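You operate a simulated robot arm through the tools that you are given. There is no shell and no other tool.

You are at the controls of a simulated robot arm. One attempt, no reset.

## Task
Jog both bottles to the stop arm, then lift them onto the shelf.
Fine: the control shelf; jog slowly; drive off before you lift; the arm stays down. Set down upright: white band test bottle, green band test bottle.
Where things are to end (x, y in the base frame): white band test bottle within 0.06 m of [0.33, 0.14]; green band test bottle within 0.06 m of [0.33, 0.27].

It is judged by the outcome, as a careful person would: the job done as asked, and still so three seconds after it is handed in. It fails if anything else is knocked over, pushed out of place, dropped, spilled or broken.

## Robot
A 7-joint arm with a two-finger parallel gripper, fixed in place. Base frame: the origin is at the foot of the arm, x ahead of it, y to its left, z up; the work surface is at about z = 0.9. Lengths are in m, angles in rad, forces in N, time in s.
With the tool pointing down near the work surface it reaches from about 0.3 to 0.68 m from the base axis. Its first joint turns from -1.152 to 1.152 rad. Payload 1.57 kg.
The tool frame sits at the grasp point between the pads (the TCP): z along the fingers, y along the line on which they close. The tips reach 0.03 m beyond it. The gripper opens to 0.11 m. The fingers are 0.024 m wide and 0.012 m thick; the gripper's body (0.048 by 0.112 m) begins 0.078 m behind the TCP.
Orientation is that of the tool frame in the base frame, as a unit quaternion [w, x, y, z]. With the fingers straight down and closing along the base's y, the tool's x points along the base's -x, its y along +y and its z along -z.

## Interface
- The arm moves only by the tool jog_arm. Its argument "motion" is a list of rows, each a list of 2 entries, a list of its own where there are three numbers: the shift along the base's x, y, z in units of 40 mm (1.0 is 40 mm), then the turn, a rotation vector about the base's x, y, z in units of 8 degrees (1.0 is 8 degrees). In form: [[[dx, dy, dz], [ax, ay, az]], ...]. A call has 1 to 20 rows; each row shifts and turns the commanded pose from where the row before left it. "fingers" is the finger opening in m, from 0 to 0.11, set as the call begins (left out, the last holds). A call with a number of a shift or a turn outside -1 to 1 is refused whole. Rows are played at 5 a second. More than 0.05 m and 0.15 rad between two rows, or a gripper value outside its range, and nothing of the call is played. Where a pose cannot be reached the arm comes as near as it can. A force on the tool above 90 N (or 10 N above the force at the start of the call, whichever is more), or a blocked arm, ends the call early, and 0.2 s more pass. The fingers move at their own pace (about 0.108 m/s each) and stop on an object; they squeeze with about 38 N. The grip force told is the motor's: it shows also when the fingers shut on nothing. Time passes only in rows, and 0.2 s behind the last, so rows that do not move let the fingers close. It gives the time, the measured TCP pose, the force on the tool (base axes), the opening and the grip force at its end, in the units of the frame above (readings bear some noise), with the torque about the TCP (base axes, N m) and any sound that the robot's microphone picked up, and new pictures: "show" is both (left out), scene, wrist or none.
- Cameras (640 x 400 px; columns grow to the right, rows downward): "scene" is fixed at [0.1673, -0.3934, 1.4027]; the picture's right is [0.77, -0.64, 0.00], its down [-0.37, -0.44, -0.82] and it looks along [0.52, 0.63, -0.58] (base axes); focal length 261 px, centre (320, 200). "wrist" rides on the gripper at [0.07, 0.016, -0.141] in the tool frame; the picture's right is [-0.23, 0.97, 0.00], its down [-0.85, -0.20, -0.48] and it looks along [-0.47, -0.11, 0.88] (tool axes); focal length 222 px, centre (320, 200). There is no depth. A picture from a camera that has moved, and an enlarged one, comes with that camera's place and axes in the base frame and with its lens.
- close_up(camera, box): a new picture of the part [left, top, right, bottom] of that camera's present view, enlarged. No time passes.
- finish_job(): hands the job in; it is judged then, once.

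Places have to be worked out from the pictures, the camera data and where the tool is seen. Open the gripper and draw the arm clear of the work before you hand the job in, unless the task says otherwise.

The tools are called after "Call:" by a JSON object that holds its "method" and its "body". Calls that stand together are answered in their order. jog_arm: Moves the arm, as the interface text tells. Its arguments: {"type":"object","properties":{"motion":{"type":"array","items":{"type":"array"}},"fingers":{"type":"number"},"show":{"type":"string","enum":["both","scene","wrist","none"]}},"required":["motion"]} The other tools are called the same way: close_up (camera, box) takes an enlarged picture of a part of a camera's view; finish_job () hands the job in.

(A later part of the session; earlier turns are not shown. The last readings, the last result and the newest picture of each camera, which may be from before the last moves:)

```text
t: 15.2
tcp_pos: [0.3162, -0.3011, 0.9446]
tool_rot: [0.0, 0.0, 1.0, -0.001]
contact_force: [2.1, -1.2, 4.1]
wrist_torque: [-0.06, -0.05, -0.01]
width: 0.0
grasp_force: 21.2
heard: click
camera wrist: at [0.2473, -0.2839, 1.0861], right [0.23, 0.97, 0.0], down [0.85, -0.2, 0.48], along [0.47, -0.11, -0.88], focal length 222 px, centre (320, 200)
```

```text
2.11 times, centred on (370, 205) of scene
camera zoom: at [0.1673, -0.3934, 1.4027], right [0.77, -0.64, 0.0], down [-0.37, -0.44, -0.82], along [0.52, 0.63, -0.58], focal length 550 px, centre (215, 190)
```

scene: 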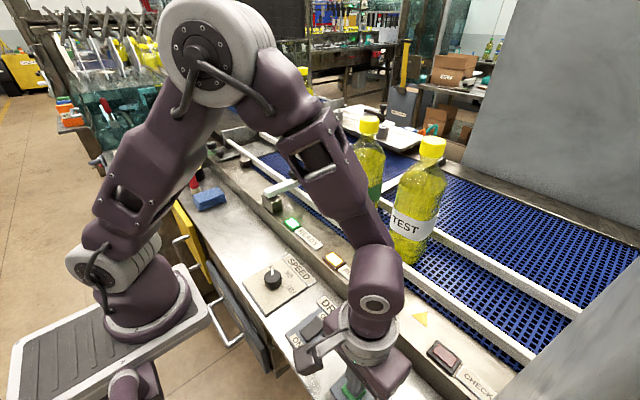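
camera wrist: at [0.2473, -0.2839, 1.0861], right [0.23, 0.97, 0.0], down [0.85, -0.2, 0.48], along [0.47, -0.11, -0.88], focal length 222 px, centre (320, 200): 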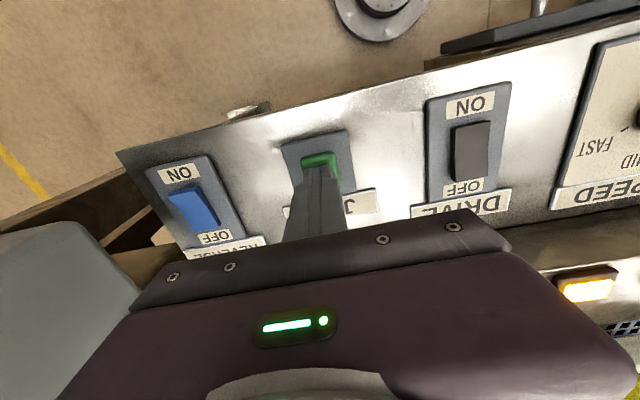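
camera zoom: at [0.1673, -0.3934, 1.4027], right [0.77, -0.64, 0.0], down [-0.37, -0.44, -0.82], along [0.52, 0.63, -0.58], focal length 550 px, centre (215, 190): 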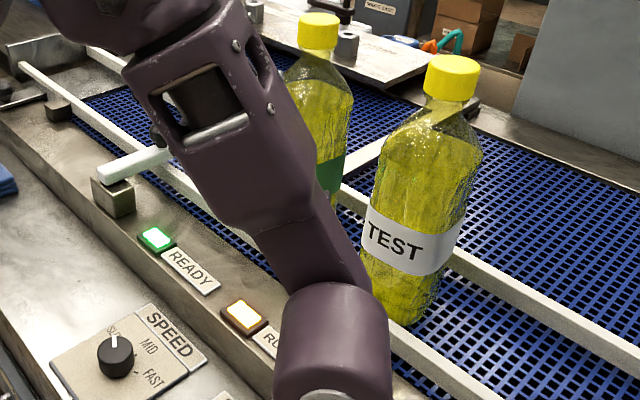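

RUNNING lit and both bottles crept toward the stop arm (about 2 cm in half a second) – correct direction and slow. I keep holding for about a second more and check.

Call:
{"method": "jog_arm", "body": {"motion": [[[0, 0, 0], [0, 0, 0]], [[0, 0, 0], [0, 0, 0]], [[0, 0, 0], [0, 0, 0]], [[0, 0, 0], [0, 0, 0]], [[0, 0, 0], [0, 0, 0]]], "show": "scene"}}

Call:
{"method": "close_up", "body": {"camera": "scene", "box": [260, 90, 480, 280]}}

```text
t: 16.4
tcp_pos: [0.3159, -0.3015, 0.9447]
tool_rot: [-0.001, 0.0, 1.0, 0.0]
contact_force: [0.5, -0.9, 4.2]
wrist_torque: [-0.03, -0.04, -0.01]
width: 0.0
grasp_force: 21.1
```

scene: 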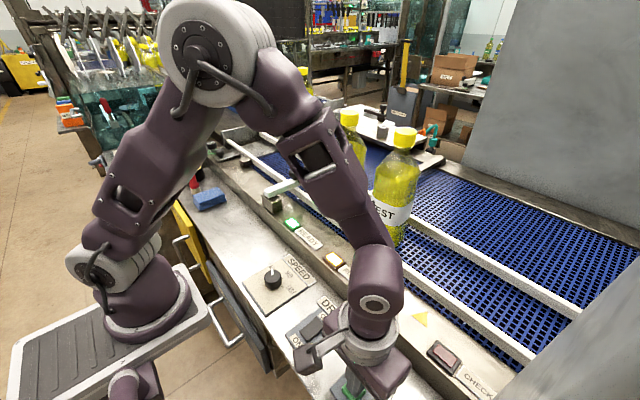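

```text
2.11 times, centred on (370, 185) of scene
camera zoom: at [0.1672, -0.3933, 1.4027], right [0.77, -0.64, 0.0], down [-0.37, -0.44, -0.82], along [0.52, 0.63, -0.58], focal length 550 px, centre (215, 232)
```

zoom: 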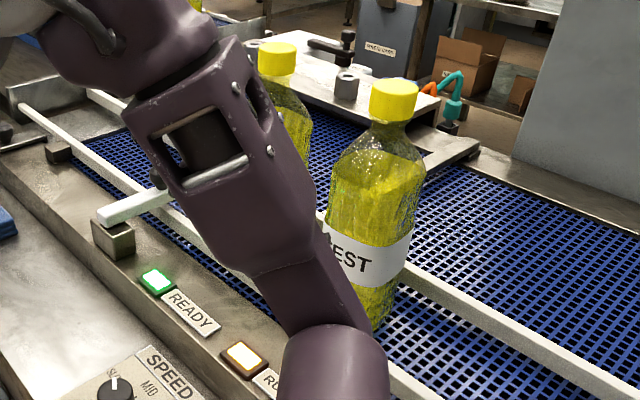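

Belt speed is about 0.048 m/s, so green still has roughly 0.13 m to go. I hold another ~1.4 s.

Call:
{"method": "jog_arm", "body": {"motion": [[[0, 0, 0], [0, 0, 0]], [[0, 0, 0], [0, 0, 0]], [[0, 0, 0], [0, 0, 0]], [[0, 0, 0], [0, 0, 0]], [[0, 0, 0], [0, 0, 0]], [[0, 0, 0], [0, 0, 0]]], "show": "scene"}}

Call:
{"method": "close_up", "body": {"camera": "scene", "box": [220, 80, 440, 270]}}

```text
t: 17.8
tcp_pos: [0.3153, -0.3005, 0.9443]
tool_rot: [-0.001, 0.001, 1.0, -0.001]
contact_force: [-1.1, 1.3, 5.1]
wrist_torque: [-0.01, -0.01, 0.0]
width: 0.0002
grasp_force: 21.0
```

scene: 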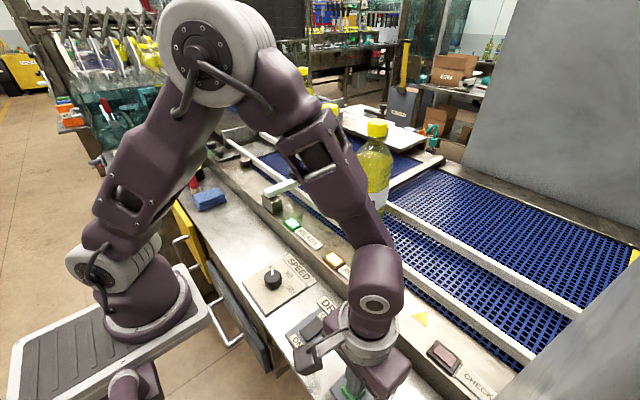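

```text
2.11 times, centred on (330, 175) of scene
camera zoom: at [0.1672, -0.3933, 1.4028], right [0.77, -0.64, 0.0], down [-0.37, -0.44, -0.82], along [0.52, 0.63, -0.58], focal length 550 px, centre (299, 253)
```

zoom: 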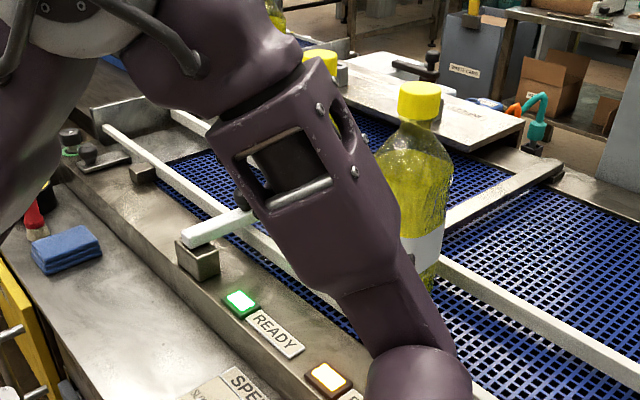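

White has now advanced about 0.14 m, and green should be near y≈0.09. I keep holding for about one more second.

Call:
{"method": "jog_arm", "body": {"motion": [[[0, 0, 0], [0, 0, 0]], [[0, 0, 0], [0, 0, 0]], [[0, 0, 0], [0, 0, 0]], [[0, 0, 0], [0, 0, 0]]], "show": "scene"}}

Call:
{"method": "close_up", "body": {"camera": "scene", "box": [220, 80, 440, 270]}}

```text
t: 18.8
tcp_pos: [0.3149, -0.3006, 0.9438]
tool_rot: [0.001, -0.001, 1.0, 0.0]
contact_force: [-0.3, 1.2, 4.5]
wrist_torque: [0.04, 0.04, 0.0]
width: 0.0002
grasp_force: 21.3
```

scene: 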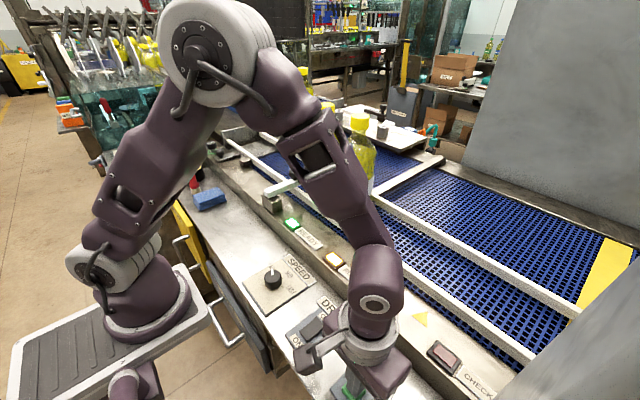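

```text
2.11 times, centred on (330, 175) of scene
camera zoom: at [0.1672, -0.3933, 1.4028], right [0.77, -0.64, 0.0], down [-0.37, -0.44, -0.82], along [0.52, 0.63, -0.58], focal length 550 px, centre (299, 253)
```

zoom: 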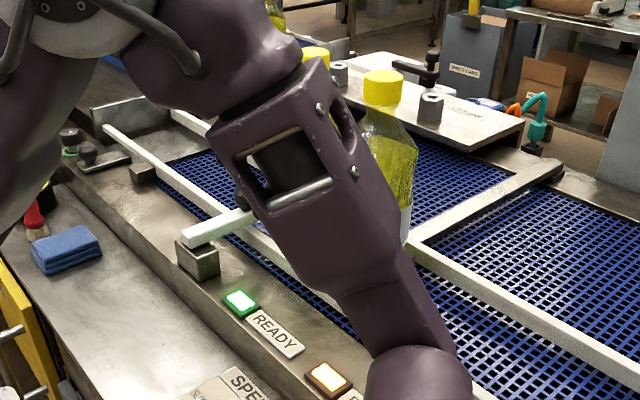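

Green's cap has stopped advancing (it's against the stop arm) while white still closes in; the caps are about 0.115 m apart. I hold a further short 0.6 s.

Call:
{"method": "jog_arm", "body": {"motion": [[[0, 0, 0], [0, 0, 0]], [[0, 0, 0], [0, 0, 0]]], "show": "scene"}}

Call:
{"method": "close_up", "body": {"camera": "scene", "box": [220, 80, 440, 270]}}

Call:
{"method": "close_up", "body": {"camera": "scene", "box": [400, 220, 640, 400]}}

```text
t: 19.4
tcp_pos: [0.3158, -0.3018, 0.944]
tool_rot: [0.0, 0.0, 1.0, -0.001]
contact_force: [-0.5, 0.9, 4.7]
wrist_torque: [-0.01, 0.0, 0.02]
width: 0.0
grasp_force: 21.8
```

scene: 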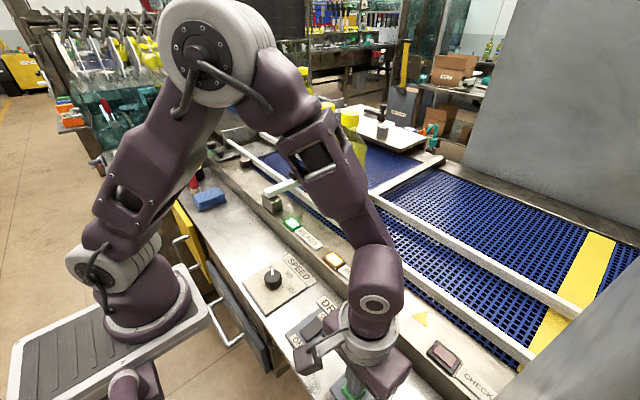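

```text
2.11 times, centred on (330, 175) of scene
camera zoom: at [0.1672, -0.3933, 1.4028], right [0.77, -0.64, 0.0], down [-0.37, -0.44, -0.82], along [0.52, 0.63, -0.58], focal length 550 px, centre (299, 253)
```

zoom: 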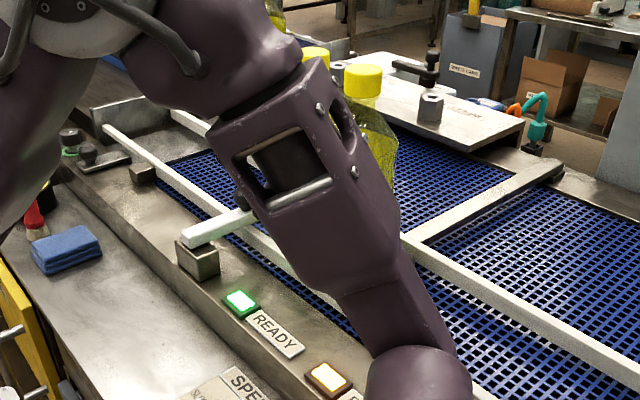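

```text
2.22 times, centred on (520, 310) of scene
camera zoom: at [0.1672, -0.3933, 1.4028], right [0.77, -0.64, 0.0], down [-0.37, -0.44, -0.82], along [0.52, 0.63, -0.58], focal length 580 px, centre (-124, -44)
```

zoom: 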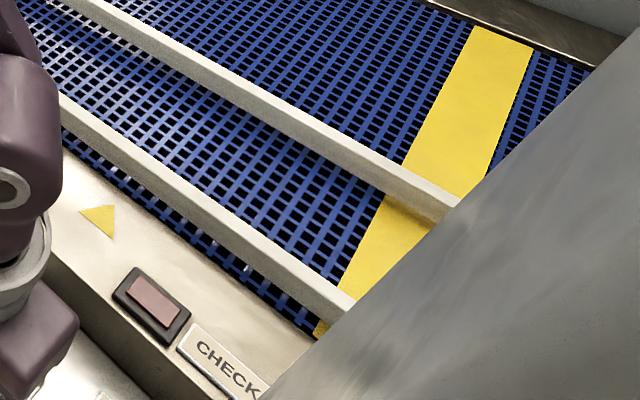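

White is now about 0.085 m behind green, nearly touching. One more very short hold to see whether it still advances.

Call:
{"method": "jog_arm", "body": {"motion": [[[0, 0, 0], [0, 0, 0]]], "show": "scene"}}

Call:
{"method": "close_up", "body": {"camera": "scene", "box": [220, 80, 440, 270]}}

```text
t: 19.8
tcp_pos: [0.3165, -0.3012, 0.9443]
tool_rot: [0.0, 0.0, 1.0, 0.0]
contact_force: [-0.4, 0.7, 4.4]
wrist_torque: [0.03, 0.06, -0.01]
width: 0.0
grasp_force: 21.3
```

scene: 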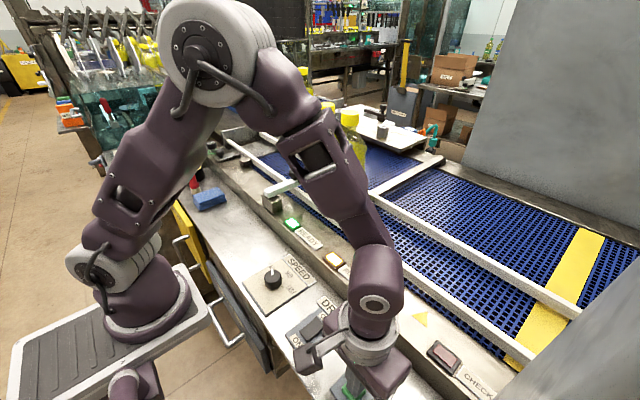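

```text
2.11 times, centred on (330, 175) of scene
camera zoom: at [0.1672, -0.3933, 1.4028], right [0.77, -0.64, 0.0], down [-0.37, -0.44, -0.82], along [0.52, 0.63, -0.58], focal length 550 px, centre (299, 253)
```

zoom: 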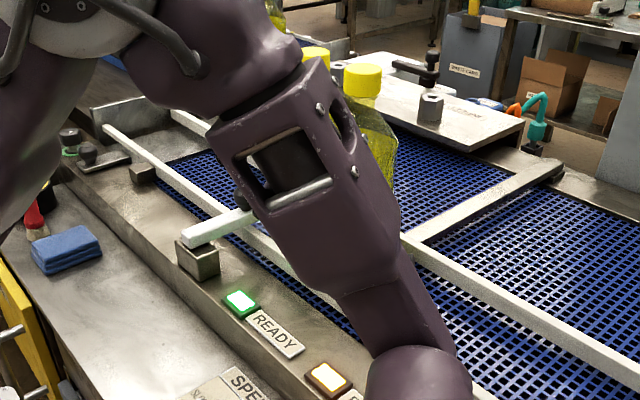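

White has stopped too: both bottles are queued against the stop arm. I release JOG by lifting straight up, then move across toward the OFF end of DRIVE.

Call:
{"method": "jog_arm", "body": {"motion": [[[0, 0, 0.5], [0, 0, 0]], [[0, 0, 0.8], [0, 0, 0]], [[0, 0.5, 0.3], [0, 0, 0]], [[0.2, 0.9, 0], [0, 0, 0]], [[0.2, 0.9, 0], [0, 0, 0]], [[0.2, 0.7, 0], [0, 0, 0]], [[0, 0, 0], [0, 0, 0]]], "show": "both"}}

Call:
{"method": "close_up", "body": {"camera": "wrist", "box": [270, 90, 380, 210]}}

Call:
{"method": "close_up", "body": {"camera": "scene", "box": [220, 80, 440, 270]}}

Call:
{"method": "close_up", "body": {"camera": "scene", "box": [270, 290, 370, 370]}}

```text
t: 21.4
tcp_pos: [0.3393, -0.1822, 1.0098]
tool_rot: [0.0, 0.0, 1.0, 0.0]
contact_force: [0.3, 0.5, -0.2]
wrist_torque: [-0.02, 0.03, -0.01]
width: 0.0004
grasp_force: 21.5
camera wrist: at [0.2716, -0.1649, 1.1512], right [0.23, 0.97, 0.0], down [0.86, -0.2, 0.48], along [0.47, -0.11, -0.88], focal length 222 px, centre (320, 200)
```

scene: 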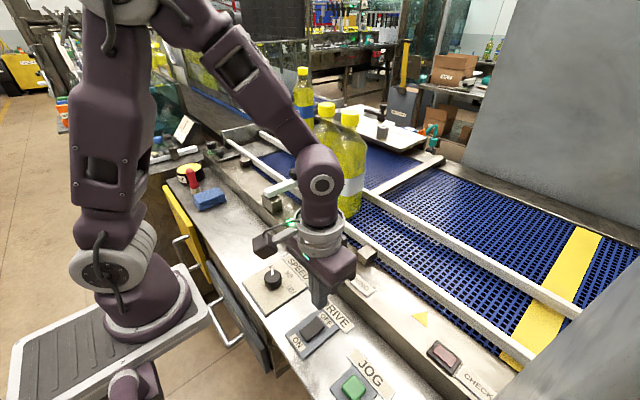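
wrist: 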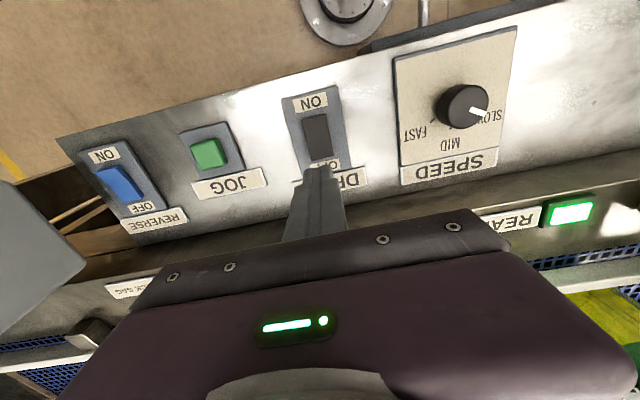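

```text
3.33 times, centred on (325, 150) of wrist
camera zoom: at [0.2716, -0.1649, 1.1512], right [0.23, 0.97, 0.0], down [0.86, -0.2, 0.48], along [0.47, -0.11, -0.88], focal length 740 px, centre (303, 367)
```

zoom: 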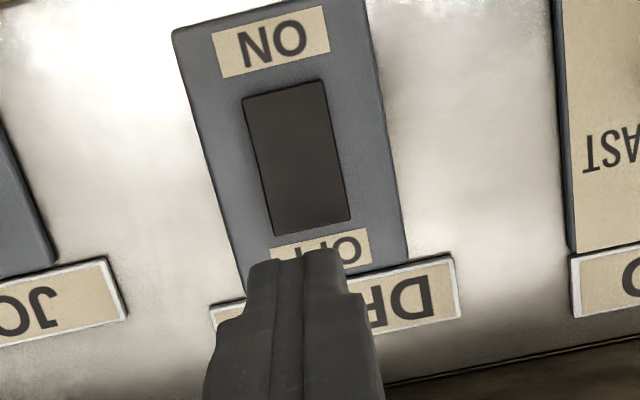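

```text
2.11 times, centred on (330, 175) of scene
camera zoom: at [0.1673, -0.3933, 1.4027], right [0.77, -0.64, 0.0], down [-0.37, -0.44, -0.82], along [0.52, 0.63, -0.58], focal length 550 px, centre (299, 253)
```

zoom: 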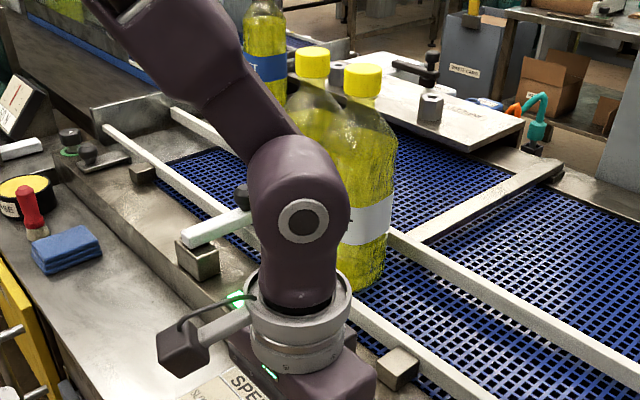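

```text
5.00 times, centred on (320, 330) of scene
camera zoom: at [0.1673, -0.3933, 1.4027], right [0.77, -0.64, 0.0], down [-0.37, -0.44, -0.82], along [0.52, 0.63, -0.58], focal length 1305 px, centre (320, -450)
```

zoom: 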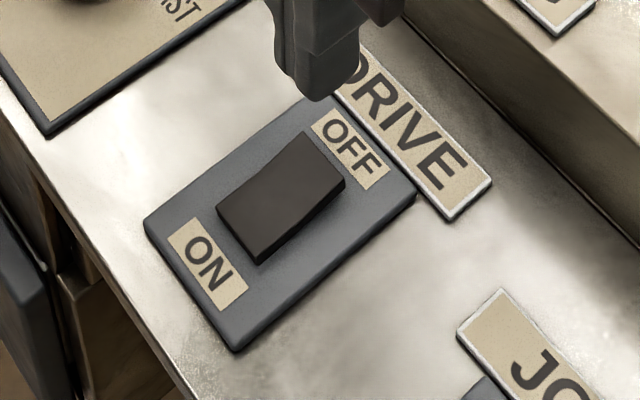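

The rocker spans x≈0.304–0.347 and the tip at x≈0.339 is over its OFF end; READY lit, belt stopped. I go down and press OFF in small steps.

Call:
{"method": "jog_arm", "body": {"motion": [[[0, 0, -0.7], [0, 0, 0]], [[0, 0, -0.65], [0, 0, 0]], [[0, 0, -0.08], [0, 0, 0]], [[0, 0, -0.08], [0, 0, 0]], [[0, 0, 0], [0, 0, 0]]], "show": "none"}}

Call:
{"method": "jog_arm", "body": {"motion": [[[0, 0, -0.05], [0, 0, 0]], [[0, 0, -0.05], [0, 0, 0]], [[0, 0, 0], [0, 0, 0]]], "show": "both"}}

```text
t: 22.6
tcp_pos: [0.3397, -0.1805, 0.9489]
tool_rot: [0.0, 0.0, 1.0, -0.001]
contact_force: [0.1, 0.6, 0.3]
wrist_torque: [0.0, -0.03, -0.02]
width: 0.0
grasp_force: 20.6
```

```text
t: 23.4
tcp_pos: [0.339, -0.1802, 0.9456]
tool_rot: [0.0, 0.0, 1.0, 0.0]
contact_force: [-4.0, 6.5, 52.8]
wrist_torque: [0.21, 0.74, -0.07]
width: 0.0
grasp_force: 21.2
camera wrist: at [0.2709, -0.1632, 1.0866], right [0.23, 0.97, 0.0], down [0.85, -0.2, 0.48], along [0.47, -0.11, -0.88], focal length 222 px, centre (320, 200)
```

scene: 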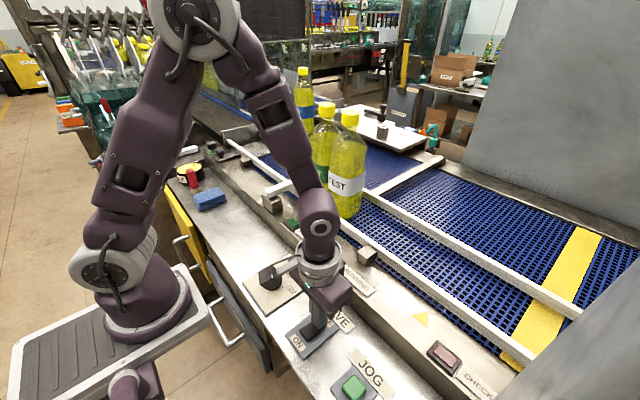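
wrist: 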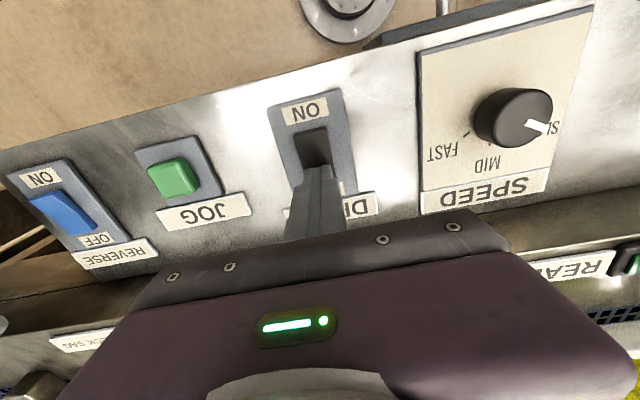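

READY looks dark now. I lift straight up and confirm DRIVE is off, and get a view of the bottles.

Call:
{"method": "jog_arm", "body": {"motion": [[[0, 0, 0.2], [0, 0, 0]], [[0, 0, 0.9], [0, 0, 0]], [[-0.3, 0, 1], [0, 0, 0]], [[-0.3, 0, 1], [0, 0, 0]], [[-0.2, 0, 1], [0, 0, 0]], [[0, 0, 1], [0, 0, 0]], [[0, 0, 1], [0, 0, 0]], [[0, 0, 0], [0, 0, 0]]], "fingers": 0.11, "show": "both"}}

Call:
{"method": "close_up", "body": {"camera": "scene", "box": [220, 80, 420, 260]}}

Call:
{"method": "close_up", "body": {"camera": "wrist", "box": [280, 60, 520, 240]}}

```text
t: 25.2
tcp_pos: [0.3071, -0.1825, 1.188]
tool_rot: [0.0, 0.0, 1.0, 0.0]
contact_force: [0.1, -0.3, 0.9]
wrist_torque: [-0.01, -0.02, 0.01]
width: 0.1101
grasp_force: 0.0
camera wrist: at [0.2379, -0.1655, 1.3289], right [0.23, 0.97, 0.0], down [0.86, -0.2, 0.48], along [0.47, -0.11, -0.88], focal length 222 px, centre (320, 200)
```

scene: 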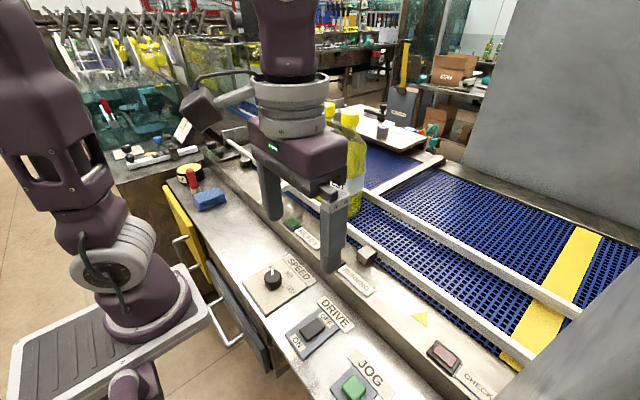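
wrist: 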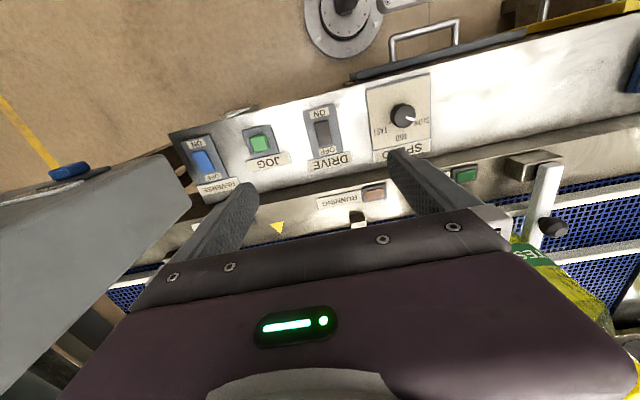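

```text
2.22 times, centred on (320, 170) of scene
camera zoom: at [0.1673, -0.3934, 1.4027], right [0.77, -0.64, 0.0], down [-0.37, -0.44, -0.82], along [0.52, 0.63, -0.58], focal length 580 px, centre (320, 267)
```

zoom: 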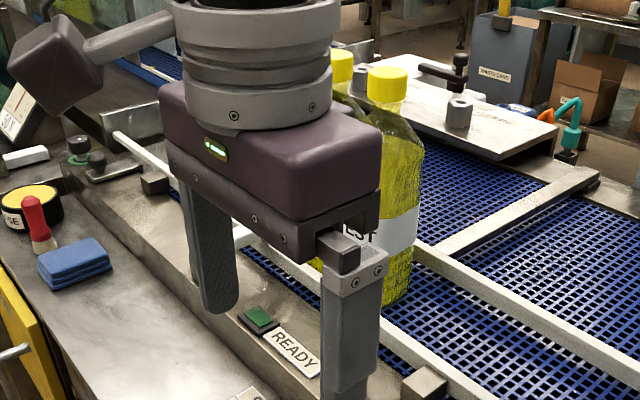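

```text
2.22 times, centred on (400, 150) of wrist
camera zoom: at [0.2379, -0.1655, 1.3289], right [0.23, 0.97, 0.0], down [0.86, -0.2, 0.48], along [0.47, -0.11, -0.88], focal length 494 px, centre (142, 311)
```

zoom: 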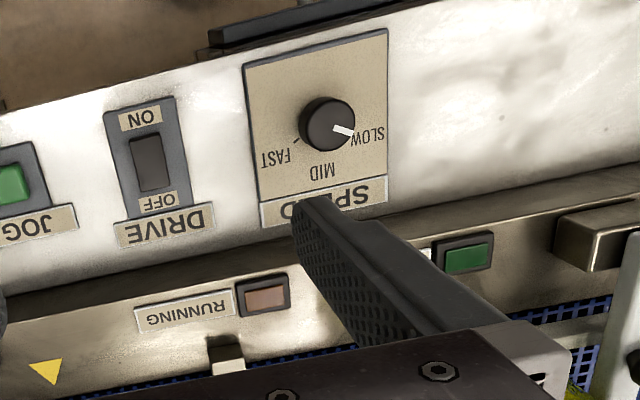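

READY is dark, so DRIVE is off with the bottles queued at the stop arm. I rise and go over to look down on the bottles from above (fingertips staying well above the caps at z≈1.22).

Call:
{"method": "jog_arm", "body": {"motion": [[[0, 0, 0.9], [0, 0, 0]], [[0, 0, 0.9], [0, 0, 0]], [[0, 0, 0.9], [0, 0, 0]], [[0, 0, 0.9], [0, 0, 0]], [[0, 0, 0.7], [0, 0, 0]], [[0, 0, 0], [0, 0, 0]]], "show": "scene"}}

Call:
{"method": "close_up", "body": {"camera": "scene", "box": [220, 80, 420, 260]}}

```text
t: 26.6
tcp_pos: [0.3078, -0.1776, 1.341]
tool_rot: [0.0, 0.001, 1.0, 0.001]
contact_force: [0.4, 0.4, -0.5]
wrist_torque: [-0.03, 0.02, 0.0]
width: 0.1102
grasp_force: 0.1
out of reach, approached as far as the arm can: row 5
```

scene: 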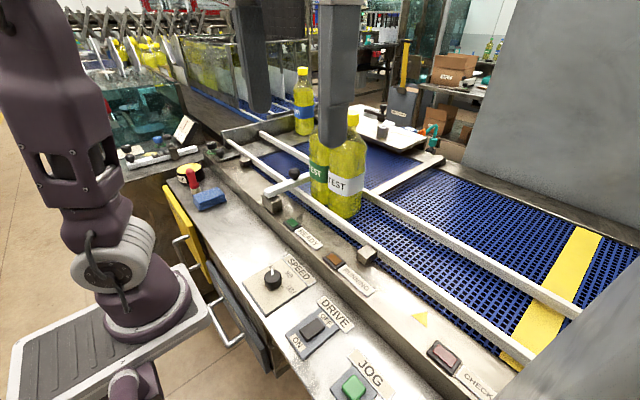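

```text
2.22 times, centred on (320, 170) of scene
camera zoom: at [0.1673, -0.3934, 1.4027], right [0.77, -0.64, 0.0], down [-0.37, -0.44, -0.82], along [0.52, 0.63, -0.58], focal length 580 px, centre (320, 267)
```

zoom: 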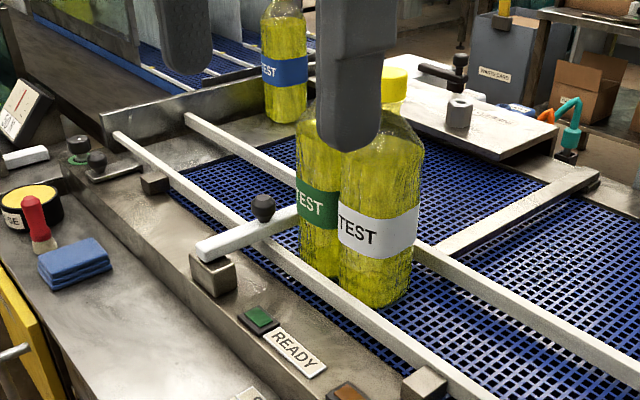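

The arm's ceiling here is about z=1.34. I come down slightly and go across to look at the bottles from above, fingertips at ~1.29, still clear of the caps.

Call:
{"method": "jog_arm", "body": {"motion": [[[0, 0, -0.5], [0, 0, 0]], [[0.86, 0.85, 0], [0, 0, 0]], [[0.86, 0.85, 0], [0, 0, 0]], [[0.86, 0.85, 0], [0, 0, 0]], [[0.86, 0.85, 0], [0, 0, 0]], [[0, 0, 0], [0, 0, 0]]], "show": "both"}}

```text
t: 28.0
tcp_pos: [0.4449, -0.0391, 1.3207]
tool_rot: [0.0, 0.0, 1.0, 0.0]
contact_force: [-0.3, -0.6, -0.1]
wrist_torque: [0.02, -0.02, -0.04]
width: 0.1099
grasp_force: 0.2
camera wrist: at [0.3757, -0.0228, 1.4631], right [0.23, 0.97, 0.0], down [0.86, -0.2, 0.48], along [0.47, -0.11, -0.88], focal length 222 px, centre (320, 200)
```

scene: 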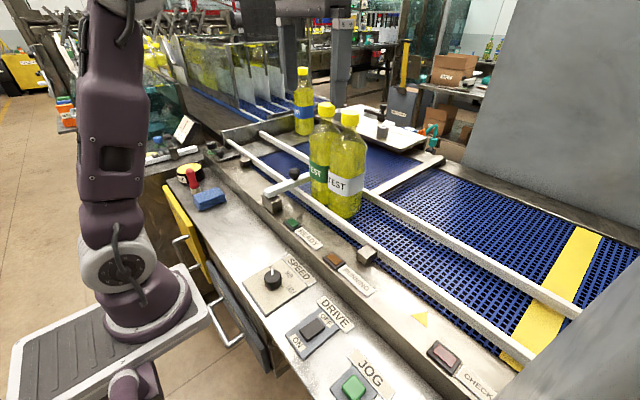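
wrist: 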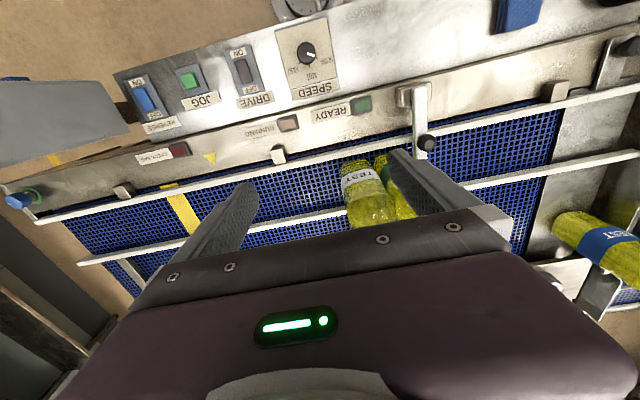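

Now both bottles and the stop arm are visible from above and in a clear scene view. I take close-ups to triangulate.

Call:
{"method": "close_up", "body": {"camera": "wrist", "box": [300, 70, 480, 240]}}

Call:
{"method": "close_up", "body": {"camera": "scene", "box": [250, 80, 410, 240]}}

Call:
{"method": "close_up", "body": {"camera": "scene", "box": [140, 110, 300, 270]}}

```text
2.35 times, centred on (390, 155) of wrist
camera zoom: at [0.3757, -0.0228, 1.4631], right [0.23, 0.97, 0.0], down [0.86, -0.2, 0.48], along [0.47, -0.11, -0.88], focal length 523 px, centre (155, 306)
```

zoom: 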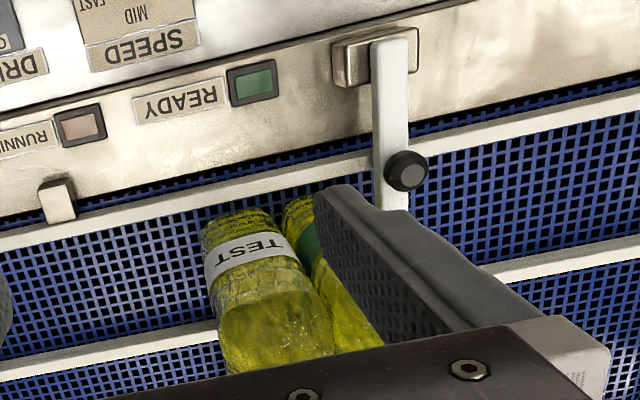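

```text
2.50 times, centred on (330, 160) of scene
camera zoom: at [0.1673, -0.3933, 1.4027], right [0.77, -0.64, 0.0], down [-0.37, -0.44, -0.82], along [0.52, 0.63, -0.58], focal length 653 px, centre (295, 300)
```

zoom: 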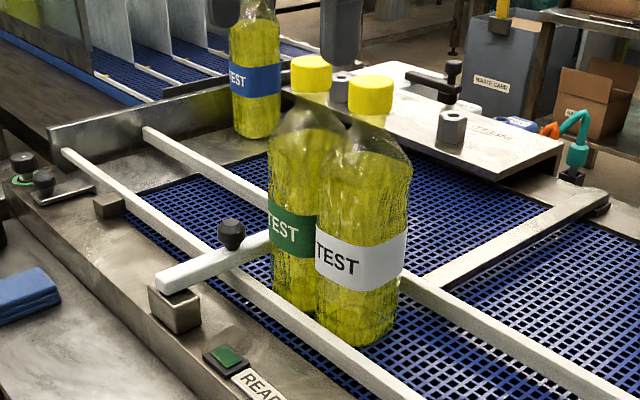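

```text
2.50 times, centred on (220, 190) of scene
camera zoom: at [0.1673, -0.3933, 1.4027], right [0.77, -0.64, 0.0], down [-0.37, -0.44, -0.82], along [0.52, 0.63, -0.58], focal length 653 px, centre (570, 225)
```

zoom: 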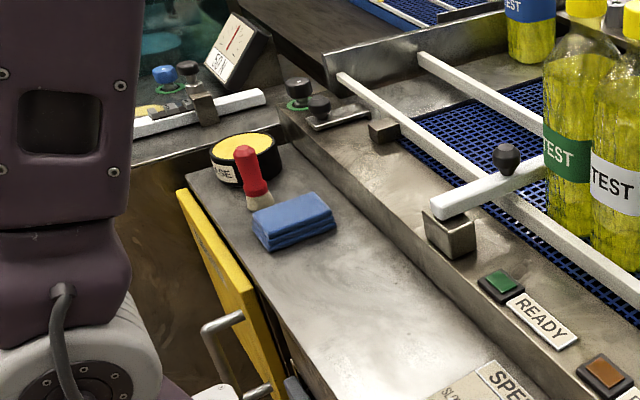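

From two views: stop-arm knob ≈(0.525, 0.15, 1.04), READY lamp ≈(0.44, 0.05, 0.966), cap tops near z≈1.22, white near (0.60, 0.02) and green near (0.59, 0.10). I move directly above the caps (fingertips at 1.29) to refine this.

Call:
{"method": "jog_arm", "body": {"motion": [[[0.95, 0.3, 0], [0, 0, 0]], [[0.95, 0.3, 0], [0, 0, 0]], [[0.95, 0.3, 0], [0, 0, 0]], [[0, 0, 0], [0, 0, 0]]], "show": "both"}}

Call:
{"method": "close_up", "body": {"camera": "wrist", "box": [240, 60, 460, 240]}}

```text
t: 29.0
tcp_pos: [0.4984, -0.0149, 1.3009]
tool_rot: [0.001, 0.0, 1.0, 0.0]
contact_force: [0.4, 0.2, -0.3]
wrist_torque: [0.01, 0.01, -0.02]
width: 0.11
grasp_force: 0.0
out of reach, approached as far as the arm can: row 1, 2, 3
camera wrist: at [0.4304, 0.0019, 1.4417], right [0.23, 0.97, 0.0], down [0.85, -0.2, 0.48], along [0.47, -0.11, -0.88], focal length 222 px, centre (320, 200)
```

scene: 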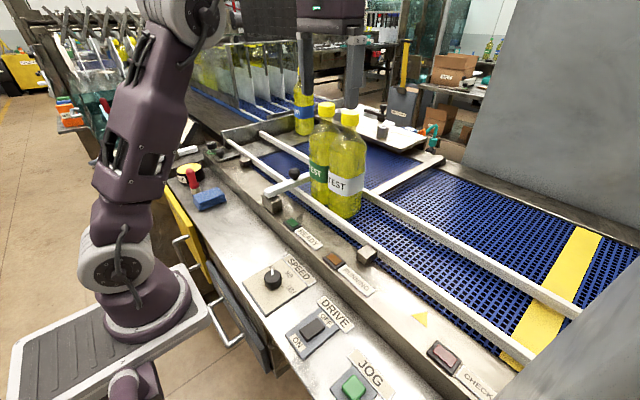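
wrist: 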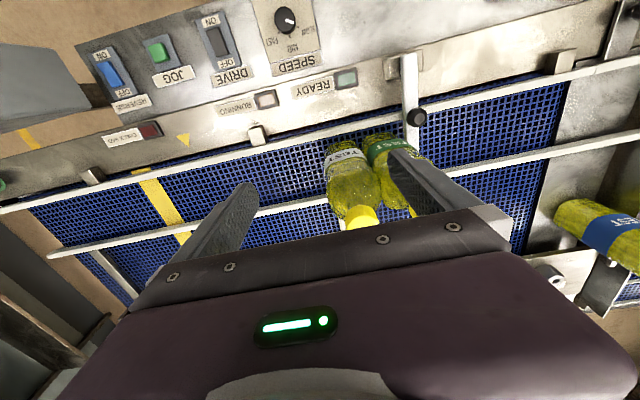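

```text
2.22 times, centred on (350, 150) of wrist
camera zoom: at [0.4304, 0.0019, 1.4417], right [0.23, 0.97, 0.0], down [0.85, -0.2, 0.48], along [0.47, -0.11, -0.88], focal length 494 px, centre (253, 311)
```

zoom: 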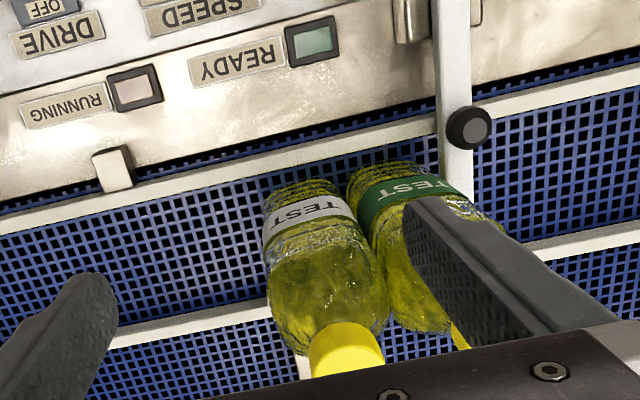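

The triangulated values agree: white cap top ≈(0.594, 0.016, 1.22), green cap ≈(0.592, 0.095, 1.22), rails' tops ≈0.985, belt ≈0.957. Reach falls off with height, so I partly close the fingers to 0.07 (to fit between the caps) and approach lower, tips still above the caps.

Call:
{"method": "jog_arm", "body": {"motion": [[[0.7, 0.33, -0.45], [0, 0, 0]], [[0.7, 0.33, -0.4], [0, 0, 0]], [[0, 0, 0], [0, 0, 0]]], "fingers": 0.072, "show": "both"}}

Call:
{"method": "close_up", "body": {"camera": "wrist", "box": [240, 90, 440, 240]}}

Call:
{"method": "close_up", "body": {"camera": "scene", "box": [270, 60, 410, 170]}}

```text
t: 29.8
tcp_pos: [0.5427, 0.0082, 1.2692]
tool_rot: [0.0, 0.0, 1.0, 0.0]
contact_force: [0.1, 0.0, -1.1]
wrist_torque: [0.01, -0.01, 0.01]
width: 0.072
grasp_force: 0.0
out of reach, approached as far as the arm can: row 2
camera wrist: at [0.4739, 0.0256, 1.411], right [0.23, 0.97, 0.0], down [0.85, -0.2, 0.48], along [0.47, -0.11, -0.88], focal length 222 px, centre (320, 200)
```

scene: 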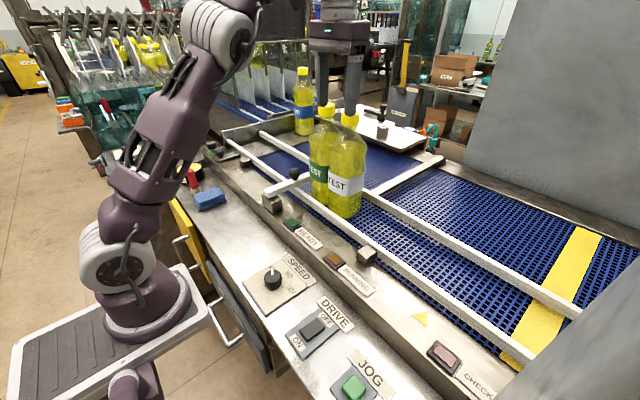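
wrist: 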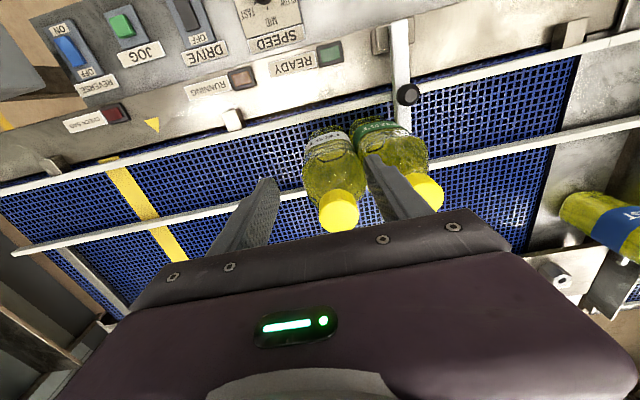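

```text
2.67 times, centred on (340, 165) of wrist
camera zoom: at [0.4739, 0.0256, 1.411], right [0.23, 0.97, 0.0], down [0.85, -0.2, 0.48], along [0.47, -0.11, -0.88], focal length 592 px, centre (267, 293)
```

zoom: 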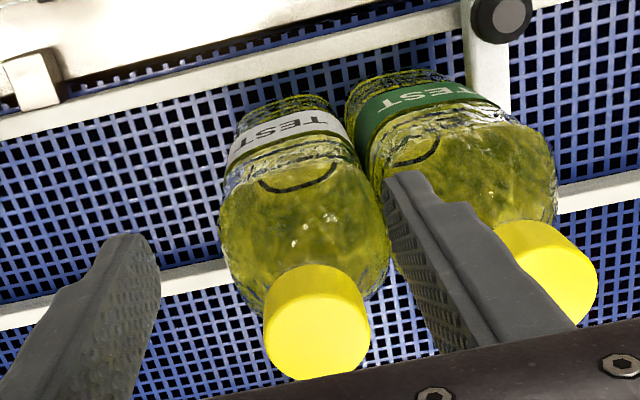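

```text
3.64 times, centred on (340, 115) of scene
camera zoom: at [0.1673, -0.3934, 1.4027], right [0.77, -0.64, 0.0], down [-0.37, -0.44, -0.82], along [0.52, 0.63, -0.58], focal length 949 px, centre (247, 509)
```

zoom: 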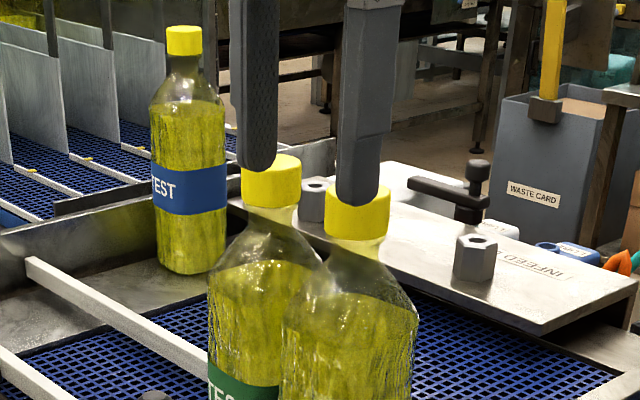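

Very clear view: white cap disc ≈(0.595, 0.016, 1.222), green cap ≈(0.592, 0.102). With the tool vertical I'm at the reach boundary here, so I tilt the fingers forward 24° (about the y axis) while the tips are still above and short of the caps, which brings the wrist back and gains reach.

Call:
{"method": "jog_arm", "body": {"motion": [[[-0.2, 0, 0], [0, -1, 0]], [[0, 0, 0], [0, -1, 0]], [[0, 0, 0], [0, -1, 0]], [[0, 0, 0], [0, 0, 0]]], "show": "both"}}

Call:
{"method": "close_up", "body": {"camera": "wrist", "box": [240, 90, 440, 240]}}

```text
t: 30.8
tcp_pos: [0.5347, 0.0074, 1.27]
tool_rot: [0.21, 0.001, 0.978, 0.0]
contact_force: [0.0, -0.7, -0.3]
wrist_torque: [0.0, 0.0, 0.03]
width: 0.0723
grasp_force: 0.1
camera wrist: at [0.4146, 0.0247, 1.3711], right [0.21, 0.97, 0.09], down [0.59, -0.2, 0.79], along [0.78, -0.11, -0.61], focal length 222 px, centre (320, 200)
```

scene: 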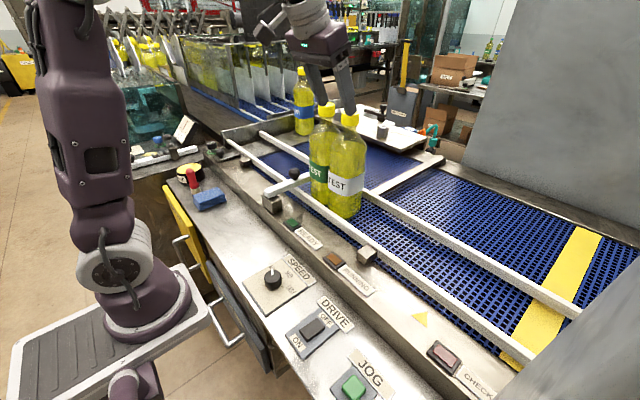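
wrist: 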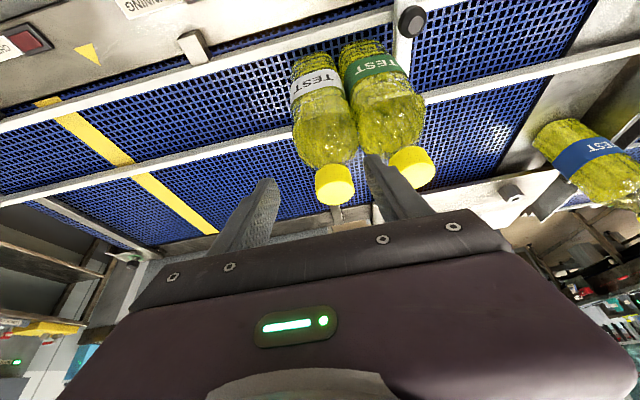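

```text
2.67 times, centred on (340, 165) of wrist
camera zoom: at [0.4146, 0.0247, 1.3711], right [0.21, 0.97, 0.09], down [0.59, -0.2, 0.79], along [0.78, -0.11, -0.61], focal length 592 px, centre (267, 293)
```

zoom: 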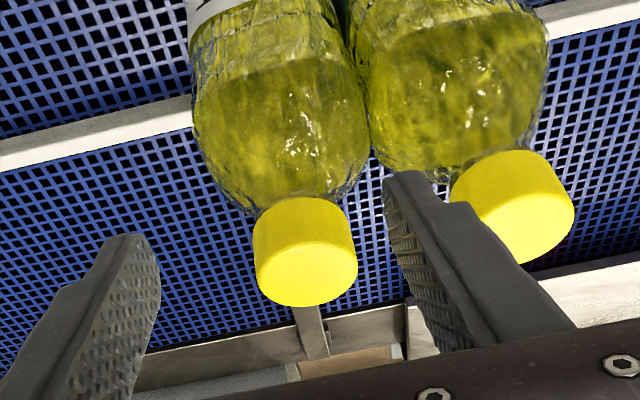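

Tilt worked and the measurement agrees again (white cap top ≈(0.594, 0.016, 1.223), green ≈(0.589, 0.099)). I move to a pre-grasp 6 cm back along the finger axis from the white cap, y-centred at 0.016.

Call:
{"method": "jog_arm", "body": {"motion": [[[0.44, 0.11, -0.09], [0, 0, 0]], [[0.43, 0.105, -0.09], [0, 0, 0]], [[0, 0, 0], [0, 0, 0]]], "show": "both"}}

Call:
{"method": "close_up", "body": {"camera": "wrist", "box": [240, 90, 440, 240]}}

Call:
{"method": "close_up", "body": {"camera": "scene", "box": [270, 60, 410, 170]}}

```text
t: 31.6
tcp_pos: [0.5703, 0.0174, 1.2615]
tool_rot: [0.208, 0.0, 0.978, 0.0]
contact_force: [-0.1, 0.0, 0.7]
wrist_torque: [-0.02, -0.01, 0.01]
width: 0.0718
grasp_force: 0.1
camera wrist: at [0.4505, 0.0343, 1.3632], right [0.21, 0.97, 0.09], down [0.59, -0.2, 0.78], along [0.78, -0.11, -0.61], focal length 222 px, centre (320, 200)
```

scene: 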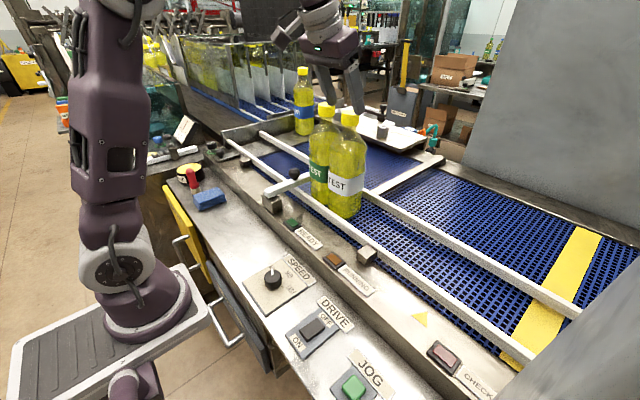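
wrist: 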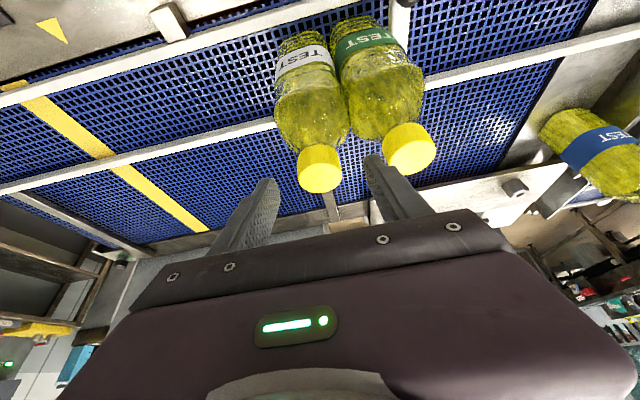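

```text
2.67 times, centred on (340, 165) of wrist
camera zoom: at [0.4505, 0.0343, 1.3632], right [0.21, 0.97, 0.09], down [0.59, -0.2, 0.78], along [0.78, -0.11, -0.61], focal length 592 px, centre (267, 293)
```

zoom: 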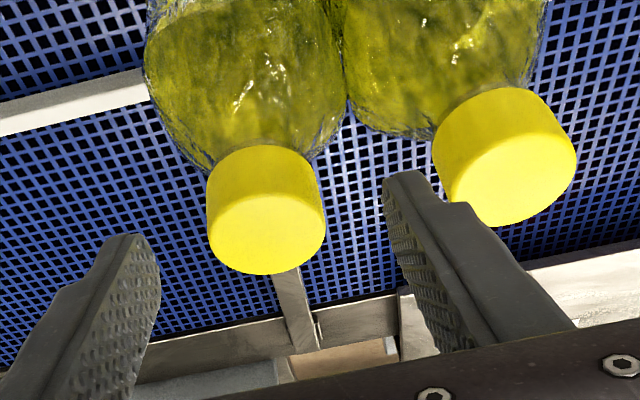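

```text
3.64 times, centred on (340, 115) of scene
camera zoom: at [0.1673, -0.3934, 1.4027], right [0.77, -0.64, 0.0], down [-0.37, -0.44, -0.82], along [0.52, 0.63, -0.58], focal length 949 px, centre (247, 509)
```

zoom: 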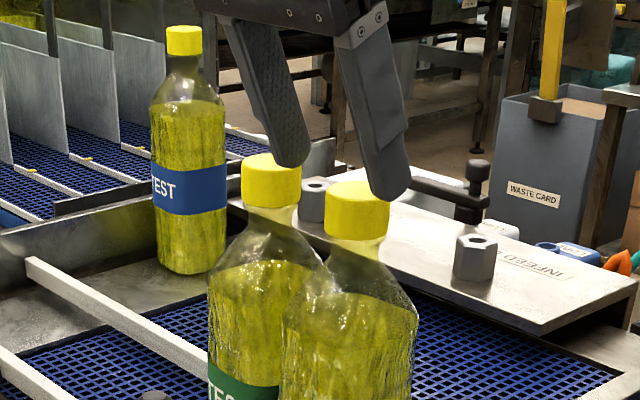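

Centred: the cap disc measures (0.597, 0.016) and the TCP line runs to (0.595, 0.017, 1.207). I advance 6 cm along the finger axis with the fingers straddling the white cap.

Call:
{"method": "jog_arm", "body": {"motion": [[[0.2, -0.01, -0.45], [0, 0, 0]], [[0.2, -0.01, -0.45], [0, 0, 0]], [[0.21, -0.01, -0.46], [0, 0, 0]], [[0, 0, 0], [0, 0, 0]]], "show": "both"}}

Call:
{"method": "close_up", "body": {"camera": "wrist", "box": [240, 90, 440, 240]}}

Call:
{"method": "close_up", "body": {"camera": "scene", "box": [270, 60, 410, 170]}}

```text
t: 32.6
tcp_pos: [0.5957, 0.0148, 1.2092]
tool_rot: [0.208, 0.0, 0.978, 0.0]
contact_force: [0.4, 0.2, -0.4]
wrist_torque: [0.0, 0.03, 0.02]
width: 0.0722
grasp_force: 0.0
camera wrist: at [0.4748, 0.0311, 1.3108], right [0.21, 0.97, 0.09], down [0.59, -0.2, 0.78], along [0.78, -0.11, -0.61], focal length 222 px, centre (320, 200)
```

scene: 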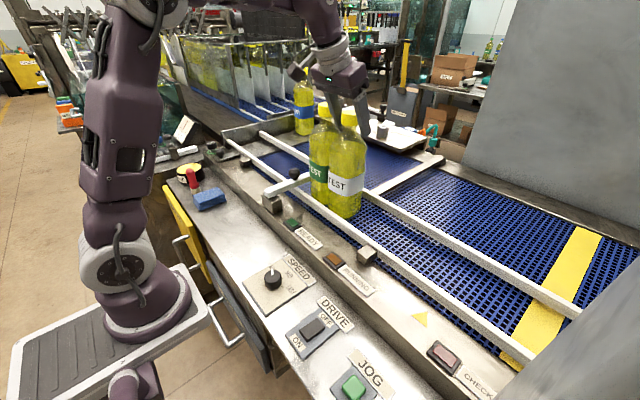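
wrist: 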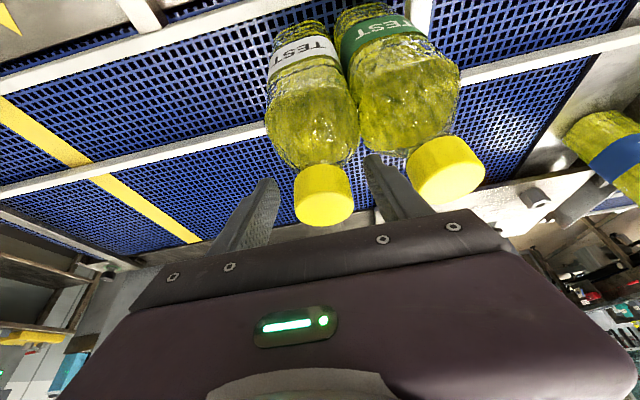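

```text
2.67 times, centred on (340, 165) of wrist
camera zoom: at [0.4748, 0.0311, 1.3108], right [0.21, 0.97, 0.09], down [0.59, -0.2, 0.78], along [0.78, -0.11, -0.61], focal length 592 px, centre (267, 293)
```

zoom: 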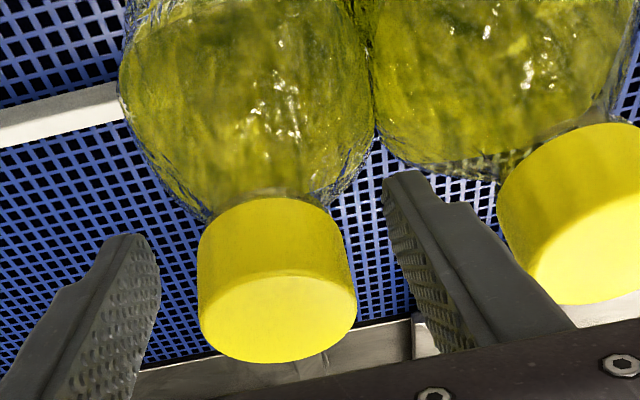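

```text
3.64 times, centred on (340, 115) of scene
camera zoom: at [0.1673, -0.3934, 1.4027], right [0.77, -0.64, 0.0], down [-0.37, -0.44, -0.82], along [0.52, 0.63, -0.58], focal length 949 px, centre (247, 509)
```

zoom: 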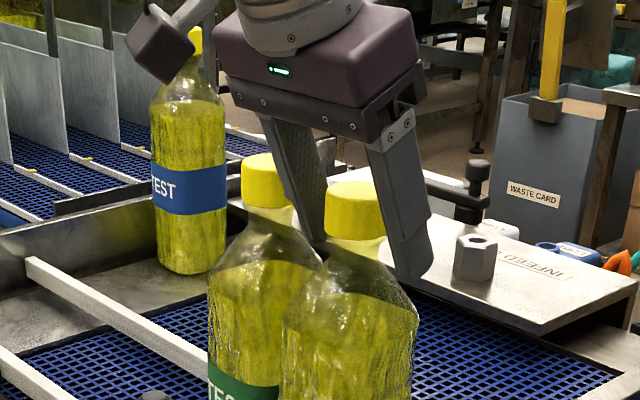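

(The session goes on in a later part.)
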